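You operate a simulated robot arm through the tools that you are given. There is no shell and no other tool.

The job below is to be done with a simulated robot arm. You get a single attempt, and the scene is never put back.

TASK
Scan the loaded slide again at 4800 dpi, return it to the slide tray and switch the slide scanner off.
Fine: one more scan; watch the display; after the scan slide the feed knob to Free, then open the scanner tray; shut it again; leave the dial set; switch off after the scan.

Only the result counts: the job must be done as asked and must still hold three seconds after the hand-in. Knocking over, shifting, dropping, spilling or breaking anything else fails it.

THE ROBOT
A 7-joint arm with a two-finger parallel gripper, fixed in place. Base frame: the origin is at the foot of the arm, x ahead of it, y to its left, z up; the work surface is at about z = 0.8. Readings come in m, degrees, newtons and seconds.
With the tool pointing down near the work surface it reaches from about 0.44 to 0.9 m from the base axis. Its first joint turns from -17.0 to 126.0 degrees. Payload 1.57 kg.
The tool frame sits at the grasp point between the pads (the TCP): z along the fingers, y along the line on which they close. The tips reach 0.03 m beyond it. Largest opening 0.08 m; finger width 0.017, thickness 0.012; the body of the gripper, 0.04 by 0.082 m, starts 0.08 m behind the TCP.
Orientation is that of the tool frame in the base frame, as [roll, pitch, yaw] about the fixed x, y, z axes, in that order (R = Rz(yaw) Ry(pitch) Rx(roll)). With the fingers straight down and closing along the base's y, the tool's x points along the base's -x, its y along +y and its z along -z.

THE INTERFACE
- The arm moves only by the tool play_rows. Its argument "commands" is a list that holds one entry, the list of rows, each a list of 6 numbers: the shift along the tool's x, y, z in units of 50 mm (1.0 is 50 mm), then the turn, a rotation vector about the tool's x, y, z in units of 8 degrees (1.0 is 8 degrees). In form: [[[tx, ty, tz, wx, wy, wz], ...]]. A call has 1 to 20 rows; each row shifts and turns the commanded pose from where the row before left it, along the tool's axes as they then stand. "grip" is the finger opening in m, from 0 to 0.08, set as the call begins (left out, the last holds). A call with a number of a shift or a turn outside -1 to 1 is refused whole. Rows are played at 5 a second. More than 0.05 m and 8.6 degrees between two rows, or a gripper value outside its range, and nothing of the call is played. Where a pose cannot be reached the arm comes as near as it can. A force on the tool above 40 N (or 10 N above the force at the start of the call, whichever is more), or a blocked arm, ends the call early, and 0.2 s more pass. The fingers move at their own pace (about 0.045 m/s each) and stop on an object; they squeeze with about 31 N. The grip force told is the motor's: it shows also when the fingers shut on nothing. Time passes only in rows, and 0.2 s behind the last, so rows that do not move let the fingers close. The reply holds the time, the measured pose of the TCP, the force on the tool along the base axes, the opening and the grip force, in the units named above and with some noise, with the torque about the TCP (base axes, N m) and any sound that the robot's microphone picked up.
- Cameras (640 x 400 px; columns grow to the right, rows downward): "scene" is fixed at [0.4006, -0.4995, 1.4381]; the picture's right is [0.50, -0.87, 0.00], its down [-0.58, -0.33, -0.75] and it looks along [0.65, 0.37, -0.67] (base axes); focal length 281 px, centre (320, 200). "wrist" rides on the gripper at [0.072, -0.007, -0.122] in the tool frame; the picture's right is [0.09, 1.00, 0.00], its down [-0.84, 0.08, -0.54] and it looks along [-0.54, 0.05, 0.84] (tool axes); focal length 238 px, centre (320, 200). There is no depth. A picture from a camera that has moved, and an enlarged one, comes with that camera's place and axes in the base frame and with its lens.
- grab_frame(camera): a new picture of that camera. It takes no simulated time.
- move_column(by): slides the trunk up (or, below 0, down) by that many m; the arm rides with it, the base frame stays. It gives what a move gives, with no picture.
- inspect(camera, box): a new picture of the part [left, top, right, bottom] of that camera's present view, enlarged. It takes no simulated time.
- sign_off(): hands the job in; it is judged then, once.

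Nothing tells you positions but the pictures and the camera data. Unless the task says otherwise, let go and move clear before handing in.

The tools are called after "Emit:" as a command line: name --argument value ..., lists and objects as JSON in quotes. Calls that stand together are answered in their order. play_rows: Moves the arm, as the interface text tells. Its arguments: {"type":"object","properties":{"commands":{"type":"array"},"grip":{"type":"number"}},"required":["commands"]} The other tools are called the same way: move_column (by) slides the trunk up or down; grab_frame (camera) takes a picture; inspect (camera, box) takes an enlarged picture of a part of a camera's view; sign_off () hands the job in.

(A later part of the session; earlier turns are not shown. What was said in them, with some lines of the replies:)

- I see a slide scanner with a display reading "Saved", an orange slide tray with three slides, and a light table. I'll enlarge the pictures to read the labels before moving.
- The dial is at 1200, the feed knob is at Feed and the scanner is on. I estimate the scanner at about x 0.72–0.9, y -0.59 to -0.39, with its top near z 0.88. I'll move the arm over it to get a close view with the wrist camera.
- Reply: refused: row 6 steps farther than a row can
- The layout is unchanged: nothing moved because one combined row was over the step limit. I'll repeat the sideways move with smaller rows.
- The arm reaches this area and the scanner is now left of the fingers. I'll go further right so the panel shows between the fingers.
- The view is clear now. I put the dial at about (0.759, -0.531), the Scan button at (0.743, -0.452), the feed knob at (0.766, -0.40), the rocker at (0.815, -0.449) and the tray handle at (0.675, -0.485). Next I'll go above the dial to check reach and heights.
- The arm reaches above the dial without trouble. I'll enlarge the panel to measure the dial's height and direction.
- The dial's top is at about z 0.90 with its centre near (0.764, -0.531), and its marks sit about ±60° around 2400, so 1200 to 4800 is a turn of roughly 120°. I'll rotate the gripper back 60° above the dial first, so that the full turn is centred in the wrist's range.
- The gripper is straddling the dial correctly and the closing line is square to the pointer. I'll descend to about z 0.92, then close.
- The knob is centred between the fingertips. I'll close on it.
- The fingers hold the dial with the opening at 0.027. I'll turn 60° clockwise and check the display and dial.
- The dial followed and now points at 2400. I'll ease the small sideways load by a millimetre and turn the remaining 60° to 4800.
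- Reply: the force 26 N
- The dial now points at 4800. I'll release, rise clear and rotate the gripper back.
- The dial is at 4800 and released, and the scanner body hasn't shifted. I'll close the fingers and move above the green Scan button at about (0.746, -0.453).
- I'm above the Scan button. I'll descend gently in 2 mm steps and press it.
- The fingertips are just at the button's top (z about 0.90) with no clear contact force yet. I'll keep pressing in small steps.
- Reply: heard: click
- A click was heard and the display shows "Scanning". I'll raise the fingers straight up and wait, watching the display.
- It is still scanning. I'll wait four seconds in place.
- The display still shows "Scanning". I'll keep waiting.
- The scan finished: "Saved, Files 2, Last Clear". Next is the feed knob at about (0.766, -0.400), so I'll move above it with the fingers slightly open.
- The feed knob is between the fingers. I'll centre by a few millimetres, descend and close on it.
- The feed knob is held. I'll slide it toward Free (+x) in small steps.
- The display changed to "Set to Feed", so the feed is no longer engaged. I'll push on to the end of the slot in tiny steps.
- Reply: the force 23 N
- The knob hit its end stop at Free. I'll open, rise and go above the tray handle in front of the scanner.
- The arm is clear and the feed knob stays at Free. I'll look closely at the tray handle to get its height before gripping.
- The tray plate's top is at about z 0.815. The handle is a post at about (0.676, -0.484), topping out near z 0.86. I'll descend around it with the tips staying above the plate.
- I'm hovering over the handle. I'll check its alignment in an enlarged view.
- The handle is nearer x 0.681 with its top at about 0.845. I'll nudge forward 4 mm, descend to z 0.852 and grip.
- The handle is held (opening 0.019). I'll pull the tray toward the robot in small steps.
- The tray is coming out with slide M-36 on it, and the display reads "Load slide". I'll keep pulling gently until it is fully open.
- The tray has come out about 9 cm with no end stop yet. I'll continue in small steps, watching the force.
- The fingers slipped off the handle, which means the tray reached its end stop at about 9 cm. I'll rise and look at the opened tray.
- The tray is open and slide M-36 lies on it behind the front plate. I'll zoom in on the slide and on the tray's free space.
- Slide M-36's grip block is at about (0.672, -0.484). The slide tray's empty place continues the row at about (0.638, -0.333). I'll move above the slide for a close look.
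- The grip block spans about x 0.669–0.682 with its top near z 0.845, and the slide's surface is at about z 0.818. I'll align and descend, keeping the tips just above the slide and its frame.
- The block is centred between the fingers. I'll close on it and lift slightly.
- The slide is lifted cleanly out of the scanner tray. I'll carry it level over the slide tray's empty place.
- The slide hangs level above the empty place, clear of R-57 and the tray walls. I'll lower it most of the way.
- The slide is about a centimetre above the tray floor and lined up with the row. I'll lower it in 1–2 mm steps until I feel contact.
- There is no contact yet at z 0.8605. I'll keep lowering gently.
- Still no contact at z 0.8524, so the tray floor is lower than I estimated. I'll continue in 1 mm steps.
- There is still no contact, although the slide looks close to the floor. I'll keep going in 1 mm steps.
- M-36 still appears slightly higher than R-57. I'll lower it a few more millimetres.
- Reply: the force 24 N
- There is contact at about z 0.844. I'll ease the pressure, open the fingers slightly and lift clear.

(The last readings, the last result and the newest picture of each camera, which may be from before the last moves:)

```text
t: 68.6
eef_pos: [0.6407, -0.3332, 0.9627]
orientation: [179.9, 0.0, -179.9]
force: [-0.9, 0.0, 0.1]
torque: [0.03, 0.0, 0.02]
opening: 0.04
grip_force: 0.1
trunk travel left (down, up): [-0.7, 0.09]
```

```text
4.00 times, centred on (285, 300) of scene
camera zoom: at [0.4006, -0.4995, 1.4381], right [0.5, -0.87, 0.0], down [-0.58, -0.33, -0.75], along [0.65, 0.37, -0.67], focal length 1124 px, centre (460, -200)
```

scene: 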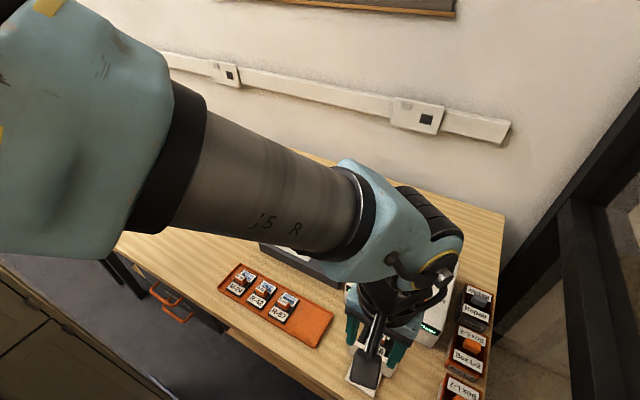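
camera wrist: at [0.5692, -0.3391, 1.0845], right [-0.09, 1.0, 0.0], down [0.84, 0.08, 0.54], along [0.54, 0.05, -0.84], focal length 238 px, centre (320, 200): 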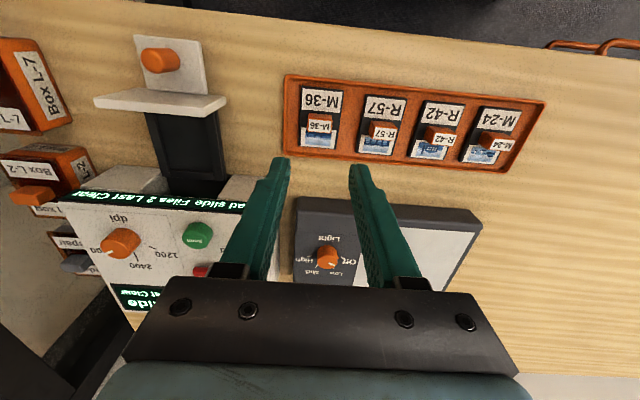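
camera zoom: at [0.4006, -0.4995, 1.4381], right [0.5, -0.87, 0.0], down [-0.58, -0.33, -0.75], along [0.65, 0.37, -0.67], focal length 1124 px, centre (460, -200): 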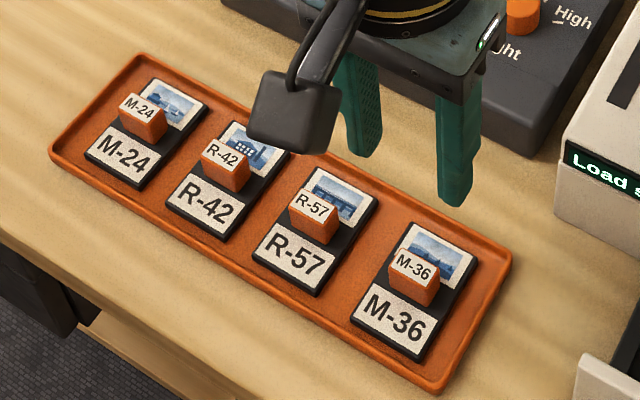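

Slide M-36 sits flat in the slide tray in line with the others. Next I'll close the scanner tray, starting by moving above its handle at about (0.593, -0.484).

Emit:
play_rows --commands '[[[0.3, -0.7, 0, 0, 0, 0], [0.3, -0.7, 0, 0, 0, 0], [0.35, -0.8, 0, 0, 0, 0], [0, -0.82, 0, 0, 0, 0], [0, 0, 0, 0, 0, 0], [0, 0, 0, 0, 0, 0]]]' --grip 0.042

Emit:
grab_frame --camera "wrist"

Emit:
inspect --camera "wrist" --box '[260, 80, 380, 180]'

Emit:
inspect --camera "scene" --box '[310, 270, 450, 380]'

```text
t: 70.0
eef_pos: [0.5948, -0.484, 0.9622]
orientation: [179.9, 0.1, 179.9]
force: [-0.4, -0.6, -0.2]
torque: [0.01, 0.0, 0.0]
opening: 0.0422
grip_force: 0.0
trunk travel left (down, up): [-0.7, 0.09]
```

```text
taken
camera wrist: at [0.523, -0.4898, 1.0846], right [-0.09, 1.0, 0.0], down [0.84, 0.08, 0.54], along [0.54, 0.05, -0.84], focal length 238 px, centre (320, 200)
```

wrist: 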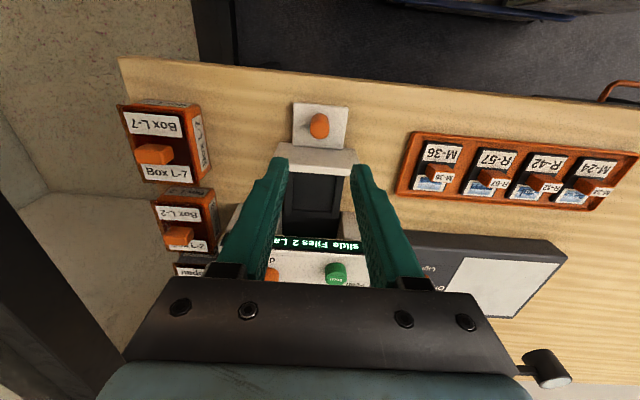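

```text
4.00 times, centred on (320, 130) of wrist
camera zoom: at [0.523, -0.4898, 1.0846], right [-0.09, 1.0, 0.0], down [0.84, 0.08, 0.54], along [0.54, 0.05, -0.84], focal length 953 px, centre (320, 480)
```

zoom: 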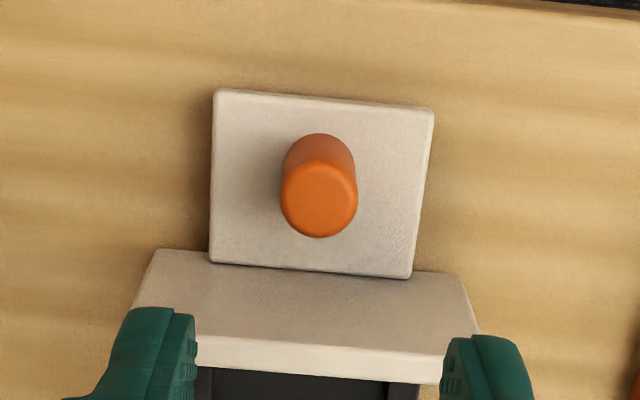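

```text
3.64 times, centred on (380, 325) of scene
camera zoom: at [0.4006, -0.4995, 1.4381], right [0.5, -0.87, 0.0], down [-0.58, -0.33, -0.75], along [0.65, 0.37, -0.67], focal length 1022 px, centre (102, -254)
```

zoom: 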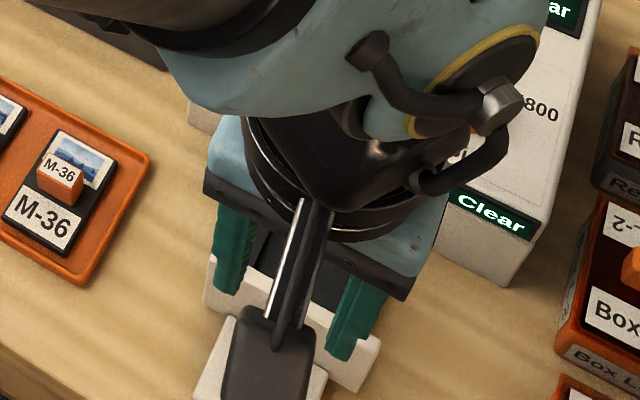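

The handle is directly below at (0.593, -0.484). I'll descend and grip it.

Emit:
play_rows --commands '[[[0.01, 0, 0.6, 0, 0, 0], [0, 0, 0.7, 0, 0, 0], [0, 0, 0.5, 0, 0, 0], [0, 0, 0.3, 0, 0, 0], [0, 0, 0.1, 0, 0, 0], [0, 0, 0, 0, 0, 0]]]' --grip 0.042

Emit:
play_rows --commands '[[[0, 0, 0, 0, 0, 0], [0, 0, 0, 0, 0, 0], [0, 0, 0, 0, 0, 0]]]' --grip 0.008

Emit:
grab_frame --camera "wrist"

```text
t: 71.4
eef_pos: [0.5945, -0.4842, 0.852]
orientation: [179.9, 0.1, 180.0]
force: [0.0, -0.4, -0.3]
torque: [0.0, -0.02, 0.01]
opening: 0.0421
grip_force: 0.1
trunk travel left (down, up): [-0.7, 0.09]
```

```text
t: 72.2
eef_pos: [0.5939, -0.4851, 0.8526]
orientation: [-179.9, 0.1, -179.9]
force: [-0.4, -1.6, -1.3]
torque: [-0.03, -0.04, 0.01]
opening: 0.0192
grip_force: 27.7
trunk travel left (down, up): [-0.7, 0.09]
```

```text
taken
camera wrist: at [0.5223, -0.4902, 0.9746], right [-0.09, 1.0, 0.0], down [0.84, 0.08, 0.54], along [0.54, 0.05, -0.84], focal length 238 px, centre (320, 200)
```

wrist: 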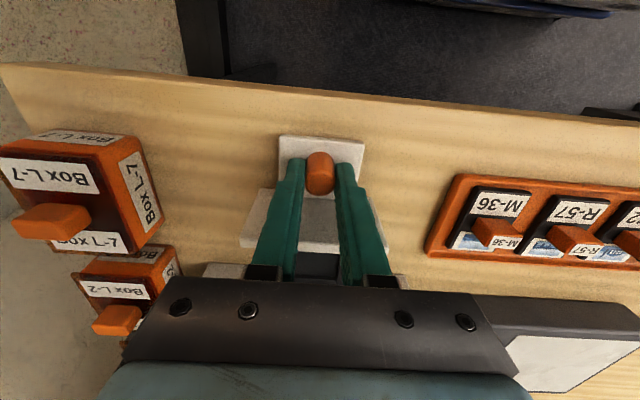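

The handle is gripped. I'll push the tray in (+x) about 8 cm, then finish with small steps.

Emit:
play_rows --commands '[[[-0.1, 0, 0, 0, 0, 0], [-0.16, 0, 0, 0, 0, 0], [-0.2, 0, 0, 0, 0, 0], [-0.2, 0, 0, 0, 0, 0], [-0.2, 0, 0, 0, 0, 0], [-0.2, 0, 0, 0, 0, 0], [-0.2, 0, 0, 0, 0, 0], [-0.2, 0, 0, 0, 0, 0], [-0.1, 0, 0, 0, 0, 0], [0, 0, 0, 0, 0, 0]]]' --grip 0.008

Emit:
grab_frame --camera "wrist"

Emit:
inspect --camera "scene" --box '[330, 230, 470, 370]'

```text
t: 74.4
eef_pos: [0.6708, -0.4842, 0.8515]
orientation: [-179.9, 0.1, 180.0]
force: [-0.4, -5.9, 6.6]
torque: [-0.16, 0.09, -0.03]
opening: 0.0189
grip_force: 33.2
trunk travel left (down, up): [-0.7, 0.09]
```

```text
taken
camera wrist: at [0.5986, -0.49, 0.9746], right [-0.09, 1.0, 0.0], down [0.84, 0.08, 0.54], along [0.54, 0.05, -0.84], focal length 238 px, centre (320, 200)
```

wrist: 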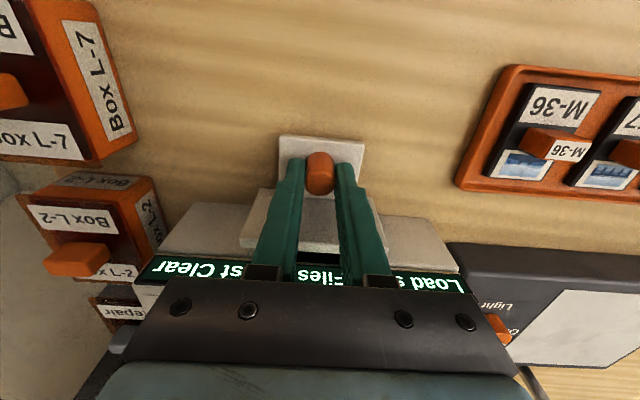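

```text
2.86 times, centred on (400, 300) of scene
camera zoom: at [0.4006, -0.4995, 1.4381], right [0.5, -0.87, 0.0], down [-0.58, -0.33, -0.75], along [0.65, 0.37, -0.67], focal length 803 px, centre (91, -86)
```

zoom: 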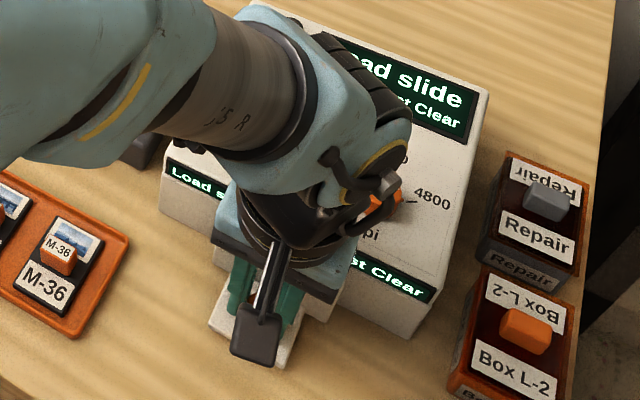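

The tray is nearly shut. I'll push the last stretch in 2–3 mm steps until it stops.

Emit:
play_rows --commands '[[[-0.06, 0, 0, 0, 0, 0], [-0.06, 0, 0, 0, 0, 0], [-0.06, 0, 0, 0, 0, 0], [-0.04, 0, 0, 0, 0, 0], [0, 0, 0, 0, 0, 0]]]' --grip 0.008

Emit:
inspect --camera "wrist" --box '[200, 120, 440, 270]'

```text
t: 75.6
eef_pos: [0.6805, -0.4847, 0.8525]
orientation: [-180.0, 0.0, -180.0]
force: [-5.5, -6.8, 9.8]
torque: [-0.19, 0.03, -0.02]
opening: 0.0187
grip_force: 33.0
trunk travel left (down, up): [-0.7, 0.09]
```

```text
2.67 times, centred on (320, 195) of wrist
camera zoom: at [0.6094, -0.4901, 0.9746], right [-0.09, 1.0, 0.0], down [0.84, 0.08, 0.54], along [0.54, 0.05, -0.84], focal length 636 px, centre (320, 213)
```

zoom: 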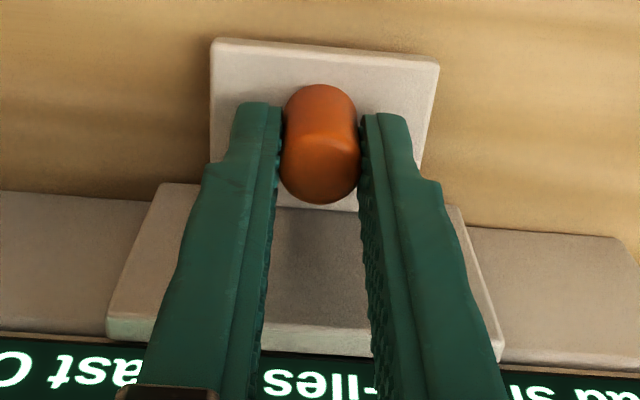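

The front plate is against the scanner and resistance is rising. I'll push 3 mm more to make sure it is seated.

Emit:
play_rows --commands '[[[-0.03, 0, 0, 0, 0, 0], [-0.03, 0, 0, 0, 0, 0], [0, 0, 0, 0, 0, 0]]]' --grip 0.008

```text
t: 76.4
eef_pos: [0.6818, -0.4852, 0.8523]
orientation: [179.9, -0.3, 179.9]
force: [-22.5, -7.6, 6.8]
torque: [-0.26, 0.74, 0.01]
opening: 0.0189
grip_force: 33.4
trunk travel left (down, up): [-0.7, 0.09]
```

The tray is firmly shut (22 N at the stop). I'll release, rise and move toward the power rocker for a look.

Emit:
play_rows --commands '[[[0.02, 0, 0, 0, 0, 0], [0, 0, 0, 0, 0, 0]]]' --grip 0.042

Emit:
play_rows --commands '[[[0, 0, 0, 0, 0, 0], [0, 0, -0.5, 0, 0, 0], [0, 0, -0.8, 0, 0, 0], [0, 0, -0.8, 0, 0, 0], [0, 0, -0.8, 0, 0, 0], [-0.5, 0.2, -0.3, 0, 0, 0], [-0.5, 0.2, 0, 0, 0, 0], [-0.4, 0.25, 0, 0, 0, 0], [0, 0, 0, 0, 0, 0], [0, 0, 0, 0, 0, 0]]]' --grip 0.042

Emit:
grab_frame --camera "wrist"

Emit:
inspect --camera "wrist" --box '[260, 60, 420, 220]'

Emit:
inspect --camera "scene" --box '[330, 230, 470, 370]'

```text
t: 77.0
eef_pos: [0.6861, -0.4836, 0.8522]
orientation: [-180.0, 0.1, -179.9]
force: [-0.3, 0.1, 0.6]
torque: [0.0, 0.02, 0.0]
opening: 0.0419
grip_force: 0.0
trunk travel left (down, up): [-0.7, 0.09]
```

```text
t: 79.2
eef_pos: [0.753, -0.4518, 1.0128]
orientation: [180.0, 0.0, -179.9]
force: [-0.7, -0.1, -0.3]
torque: [0.0, -0.02, -0.03]
opening: 0.0419
grip_force: 0.0
trunk travel left (down, up): [-0.7, 0.09]
```

```text
taken
camera wrist: at [0.6817, -0.4566, 1.1348], right [-0.09, 1.0, 0.0], down [0.84, 0.08, 0.54], along [0.54, 0.05, -0.84], focal length 238 px, centre (320, 200)
```

wrist: 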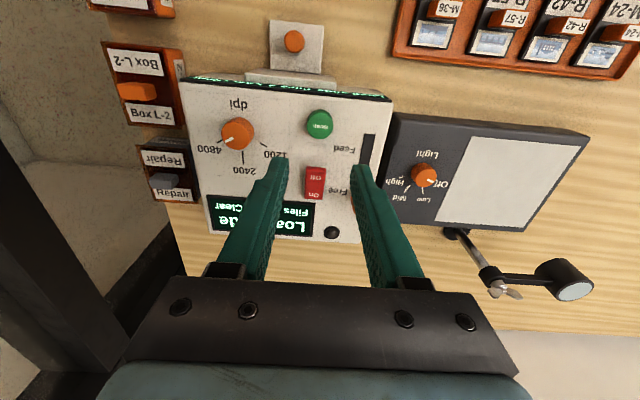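

```text
2.50 times, centred on (340, 140) of wrist
camera zoom: at [0.6817, -0.4566, 1.1348], right [-0.09, 1.0, 0.0], down [0.84, 0.08, 0.54], along [0.54, 0.05, -0.84], focal length 596 px, centre (270, 350)
```

zoom: 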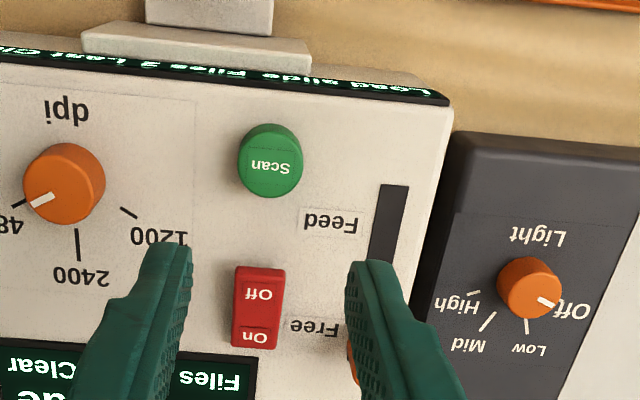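

```text
2.86 times, centred on (400, 300) of scene
camera zoom: at [0.4006, -0.4995, 1.4381], right [0.5, -0.87, 0.0], down [-0.58, -0.33, -0.75], along [0.65, 0.37, -0.67], focal length 803 px, centre (91, -86)
```

zoom: 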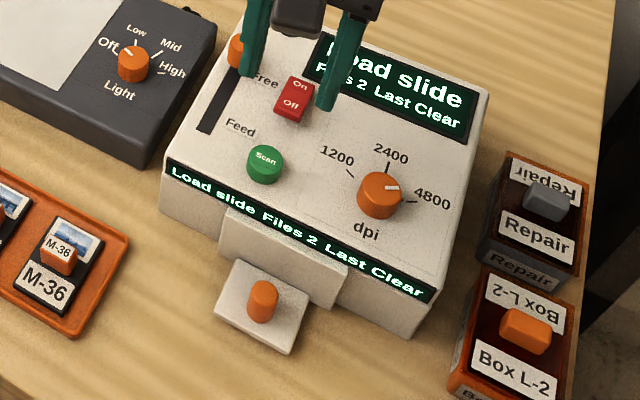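

The tray is shut, the dial is at 4800 and feed is at Free. The rocker's Off half is centred near (0.803, -0.450), so I'll close the fingers and hover above it.

Emit:
play_rows --commands '[[[-0.5, 0.02, 0, 0, 0, 0], [-0.5, 0.02, 0, 0, 0, 0], [0, 0, 0.5, 0, 0, 0], [0, 0, 0.5, 0, 0, 0], [0, 0, 0.3, 0, 0, 0], [0, 0, 0, 0, 0, 0], [0, 0, 0, 0, 0, 0]]]' --grip 0.0

Emit:
grab_frame --camera "wrist"

Emit:
inspect --camera "wrist" --box '[260, 100, 380, 200]'

Emit:
inspect --camera "scene" --box '[350, 220, 450, 320]'

```text
t: 80.8
eef_pos: [0.8026, -0.4477, 0.948]
orientation: [-180.0, 0.0, -180.0]
force: [-0.2, -0.6, -0.4]
torque: [0.01, 0.03, -0.04]
opening: 0.0
grip_force: 20.9
trunk travel left (down, up): [-0.7, 0.09]
```

```text
taken
camera wrist: at [0.7305, -0.4538, 1.0697], right [-0.09, 1.0, 0.0], down [0.84, 0.08, 0.54], along [0.54, 0.05, -0.84], focal length 238 px, centre (320, 200)
```

wrist: 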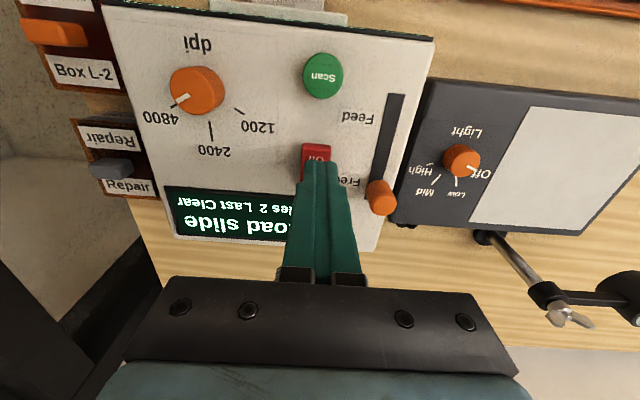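

```text
4.00 times, centred on (320, 150) of wrist
camera zoom: at [0.7305, -0.4538, 1.0697], right [-0.09, 1.0, 0.0], down [0.84, 0.08, 0.54], along [0.54, 0.05, -0.84], focal length 953 px, centre (320, 400)
```

zoom: 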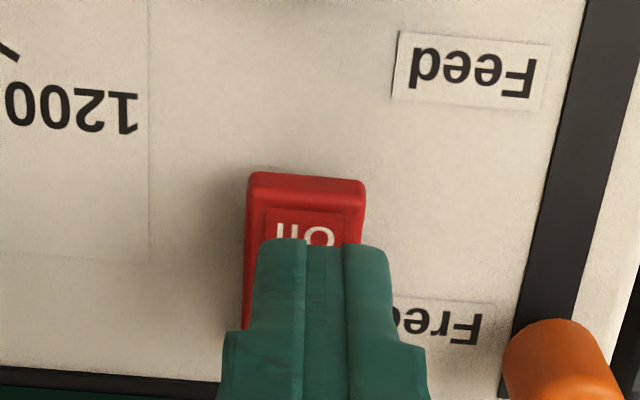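

```text
4.00 times, centred on (400, 270) of scene
camera zoom: at [0.4006, -0.4995, 1.4381], right [0.5, -0.87, 0.0], down [-0.58, -0.33, -0.75], along [0.65, 0.37, -0.67], focal length 1124 px, centre (0, -80)
```

zoom: 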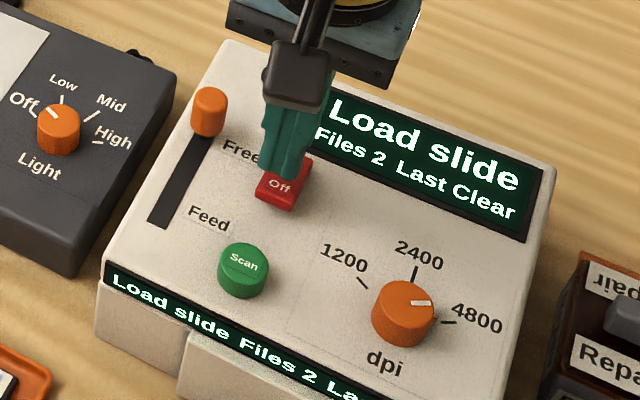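

The fingertip is over the Off half. I'll nudge 1–2 mm for centring and press down gently.

Emit:
play_rows --commands '[[[0.03, -0.03, 0.15, 0, 0, 0], [0, 0, 0.15, 0, 0, 0], [0, 0, 0.06, 0, 0, 0], [0, 0, 0.04, 0, 0, 0], [0, 0, 0.04, 0, 0, 0], [0, 0, 0, 0, 0, 0]]]' --grip 0.0

Emit:
inspect --camera "scene" --box '[350, 220, 450, 320]'

```text
t: 82.2
eef_pos: [0.8021, -0.4512, 0.9317]
orientation: [-179.8, 0.3, -180.0]
force: [-12.0, 5.4, 18.0]
torque: [0.29, 0.26, 0.09]
opening: 0.0001
grip_force: 21.5
trunk travel left (down, up): [-0.7, 0.09]
stopped in row 6: the force on the tool passed its limit at 41 N (the readings are from after the stop); the commanded pose is now the measured one
```

```text
4.00 times, centred on (400, 270) of scene
camera zoom: at [0.4006, -0.4995, 1.4381], right [0.5, -0.87, 0.0], down [-0.58, -0.33, -0.75], along [0.65, 0.37, -0.67], focal length 1124 px, centre (0, -80)
```

zoom: 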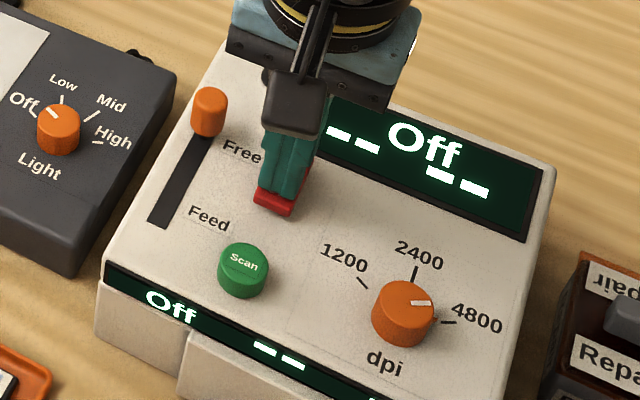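

The rocker switched and the display shows "Off". I'll lift straight up, move clear and check everything.

Emit:
play_rows --commands '[[[0, 0, -0.2, 0, 0, 0], [0, 0, -0.6, 0, 0, 0], [0, 0, -0.8, 0, 0, 0], [0, 0, -0.8, 0, 0, 0], [0, 0, -0.8, 0, 0, 0], [0, 0, -0.8, 0, 0, 0], [0.3, 0.8, 0, 0, 0, 0], [0.3, 0.8, 0, 0, 0, 0], [0.3, 0.8, 0, 0, 0, 0], [0, 0.9, 0, 0, 0, 0], [0, 0.9, 0, 0, 0, 0], [0, 0.9, 0, 0, 0, 0], [0, 0.9, 0, 0, 0, 0], [0, 0, 0, 0, 0, 0], [0, 0, 0, 0, 0, 0]]]' --grip 0.02

Emit:
grab_frame --camera "scene"

Emit:
inspect --camera "scene" --box '[330, 220, 470, 360]'

Emit:
inspect --camera "scene" --box '[210, 240, 350, 350]'

Emit:
grab_frame --camera "wrist"

```text
t: 85.4
eef_pos: [0.7573, -0.1494, 1.1275]
orientation: [-179.8, 0.4, 179.9]
force: [0.0, 0.5, 0.1]
torque: [0.03, 0.02, -0.03]
opening: 0.02
grip_force: 0.1
trunk travel left (down, up): [-0.7, 0.09]
```

```text
taken
```

scene: 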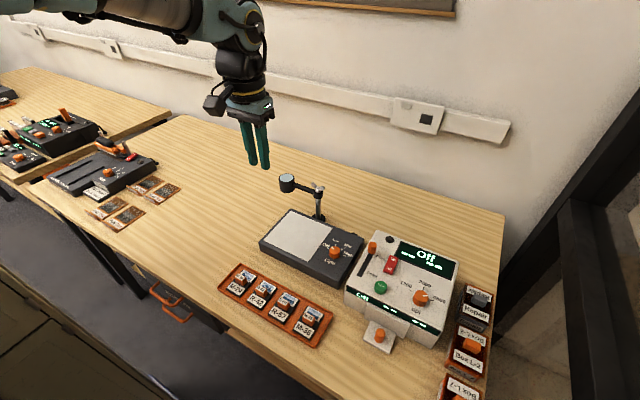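

```text
2.86 times, centred on (400, 290) of scene
camera zoom: at [0.4006, -0.4995, 1.4381], right [0.5, -0.87, 0.0], down [-0.58, -0.33, -0.75], along [0.65, 0.37, -0.67], focal length 803 px, centre (91, -57)
```

zoom: 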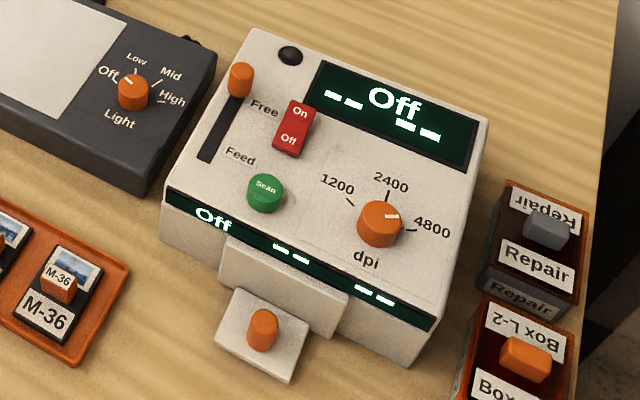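

```text
3.64 times, centred on (280, 295) of scene
camera zoom: at [0.4006, -0.4995, 1.4381], right [0.5, -0.87, 0.0], down [-0.58, -0.33, -0.75], along [0.65, 0.37, -0.67], focal length 1022 px, centre (466, -146)
```

zoom: 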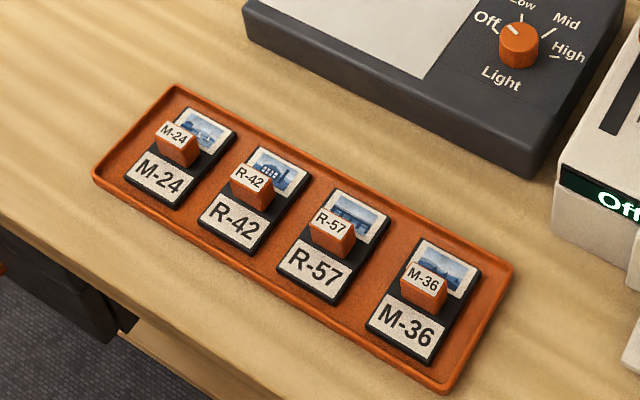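

```text
taken
camera wrist: at [0.6855, -0.1558, 1.25], right [-0.09, 1.0, 0.0], down [0.83, 0.08, 0.55], along [0.54, 0.05, -0.84], focal length 238 px, centre (320, 200)
```

wrist: 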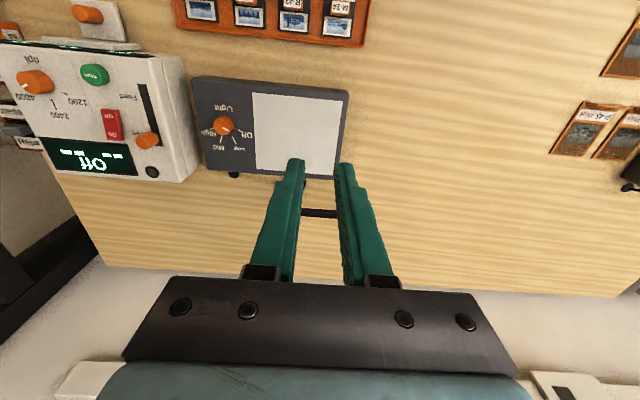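

Everything is as asked:
- The scan was saved as file 2 at 4800 dpi, and the dial still points at 4800.
- Feed is at Free and the scanner tray is shut.
- M-36 is in the slide tray.
- The scanner shows Off.

Nothing else has moved and the arm is clear, so I'm handing in.

Emit:
sign_off

```text
The job is handed in.
```

I rescanned the loaded slide (M-36) once at 4800 dpi, returned it to the slide tray and switched the scanner off. The job is handed in, but I got no pass or fail result back.

- **Scan:** the display went from "Files 1" to "Saved, Files 2, Last Clear" after one press of Scan. The dial is still at 4800.
- **Slide:** M-36 sits flat in the empty place at the end of the row, next to R-57.
- **Scanner:** the feed knob went to Free before I opened the scanner tray and is still there. The tray is pushed shut against its stop, and the display reads "Off".

While I was pulling the scanner tray open, the fingers slipped off its handle as it reached its end stop. When I pressed the rocker to Off, the move stopped at the force limit (41 N), but the switch had already gone over. In the last pictures nothing else looked moved, and the arm was clear.
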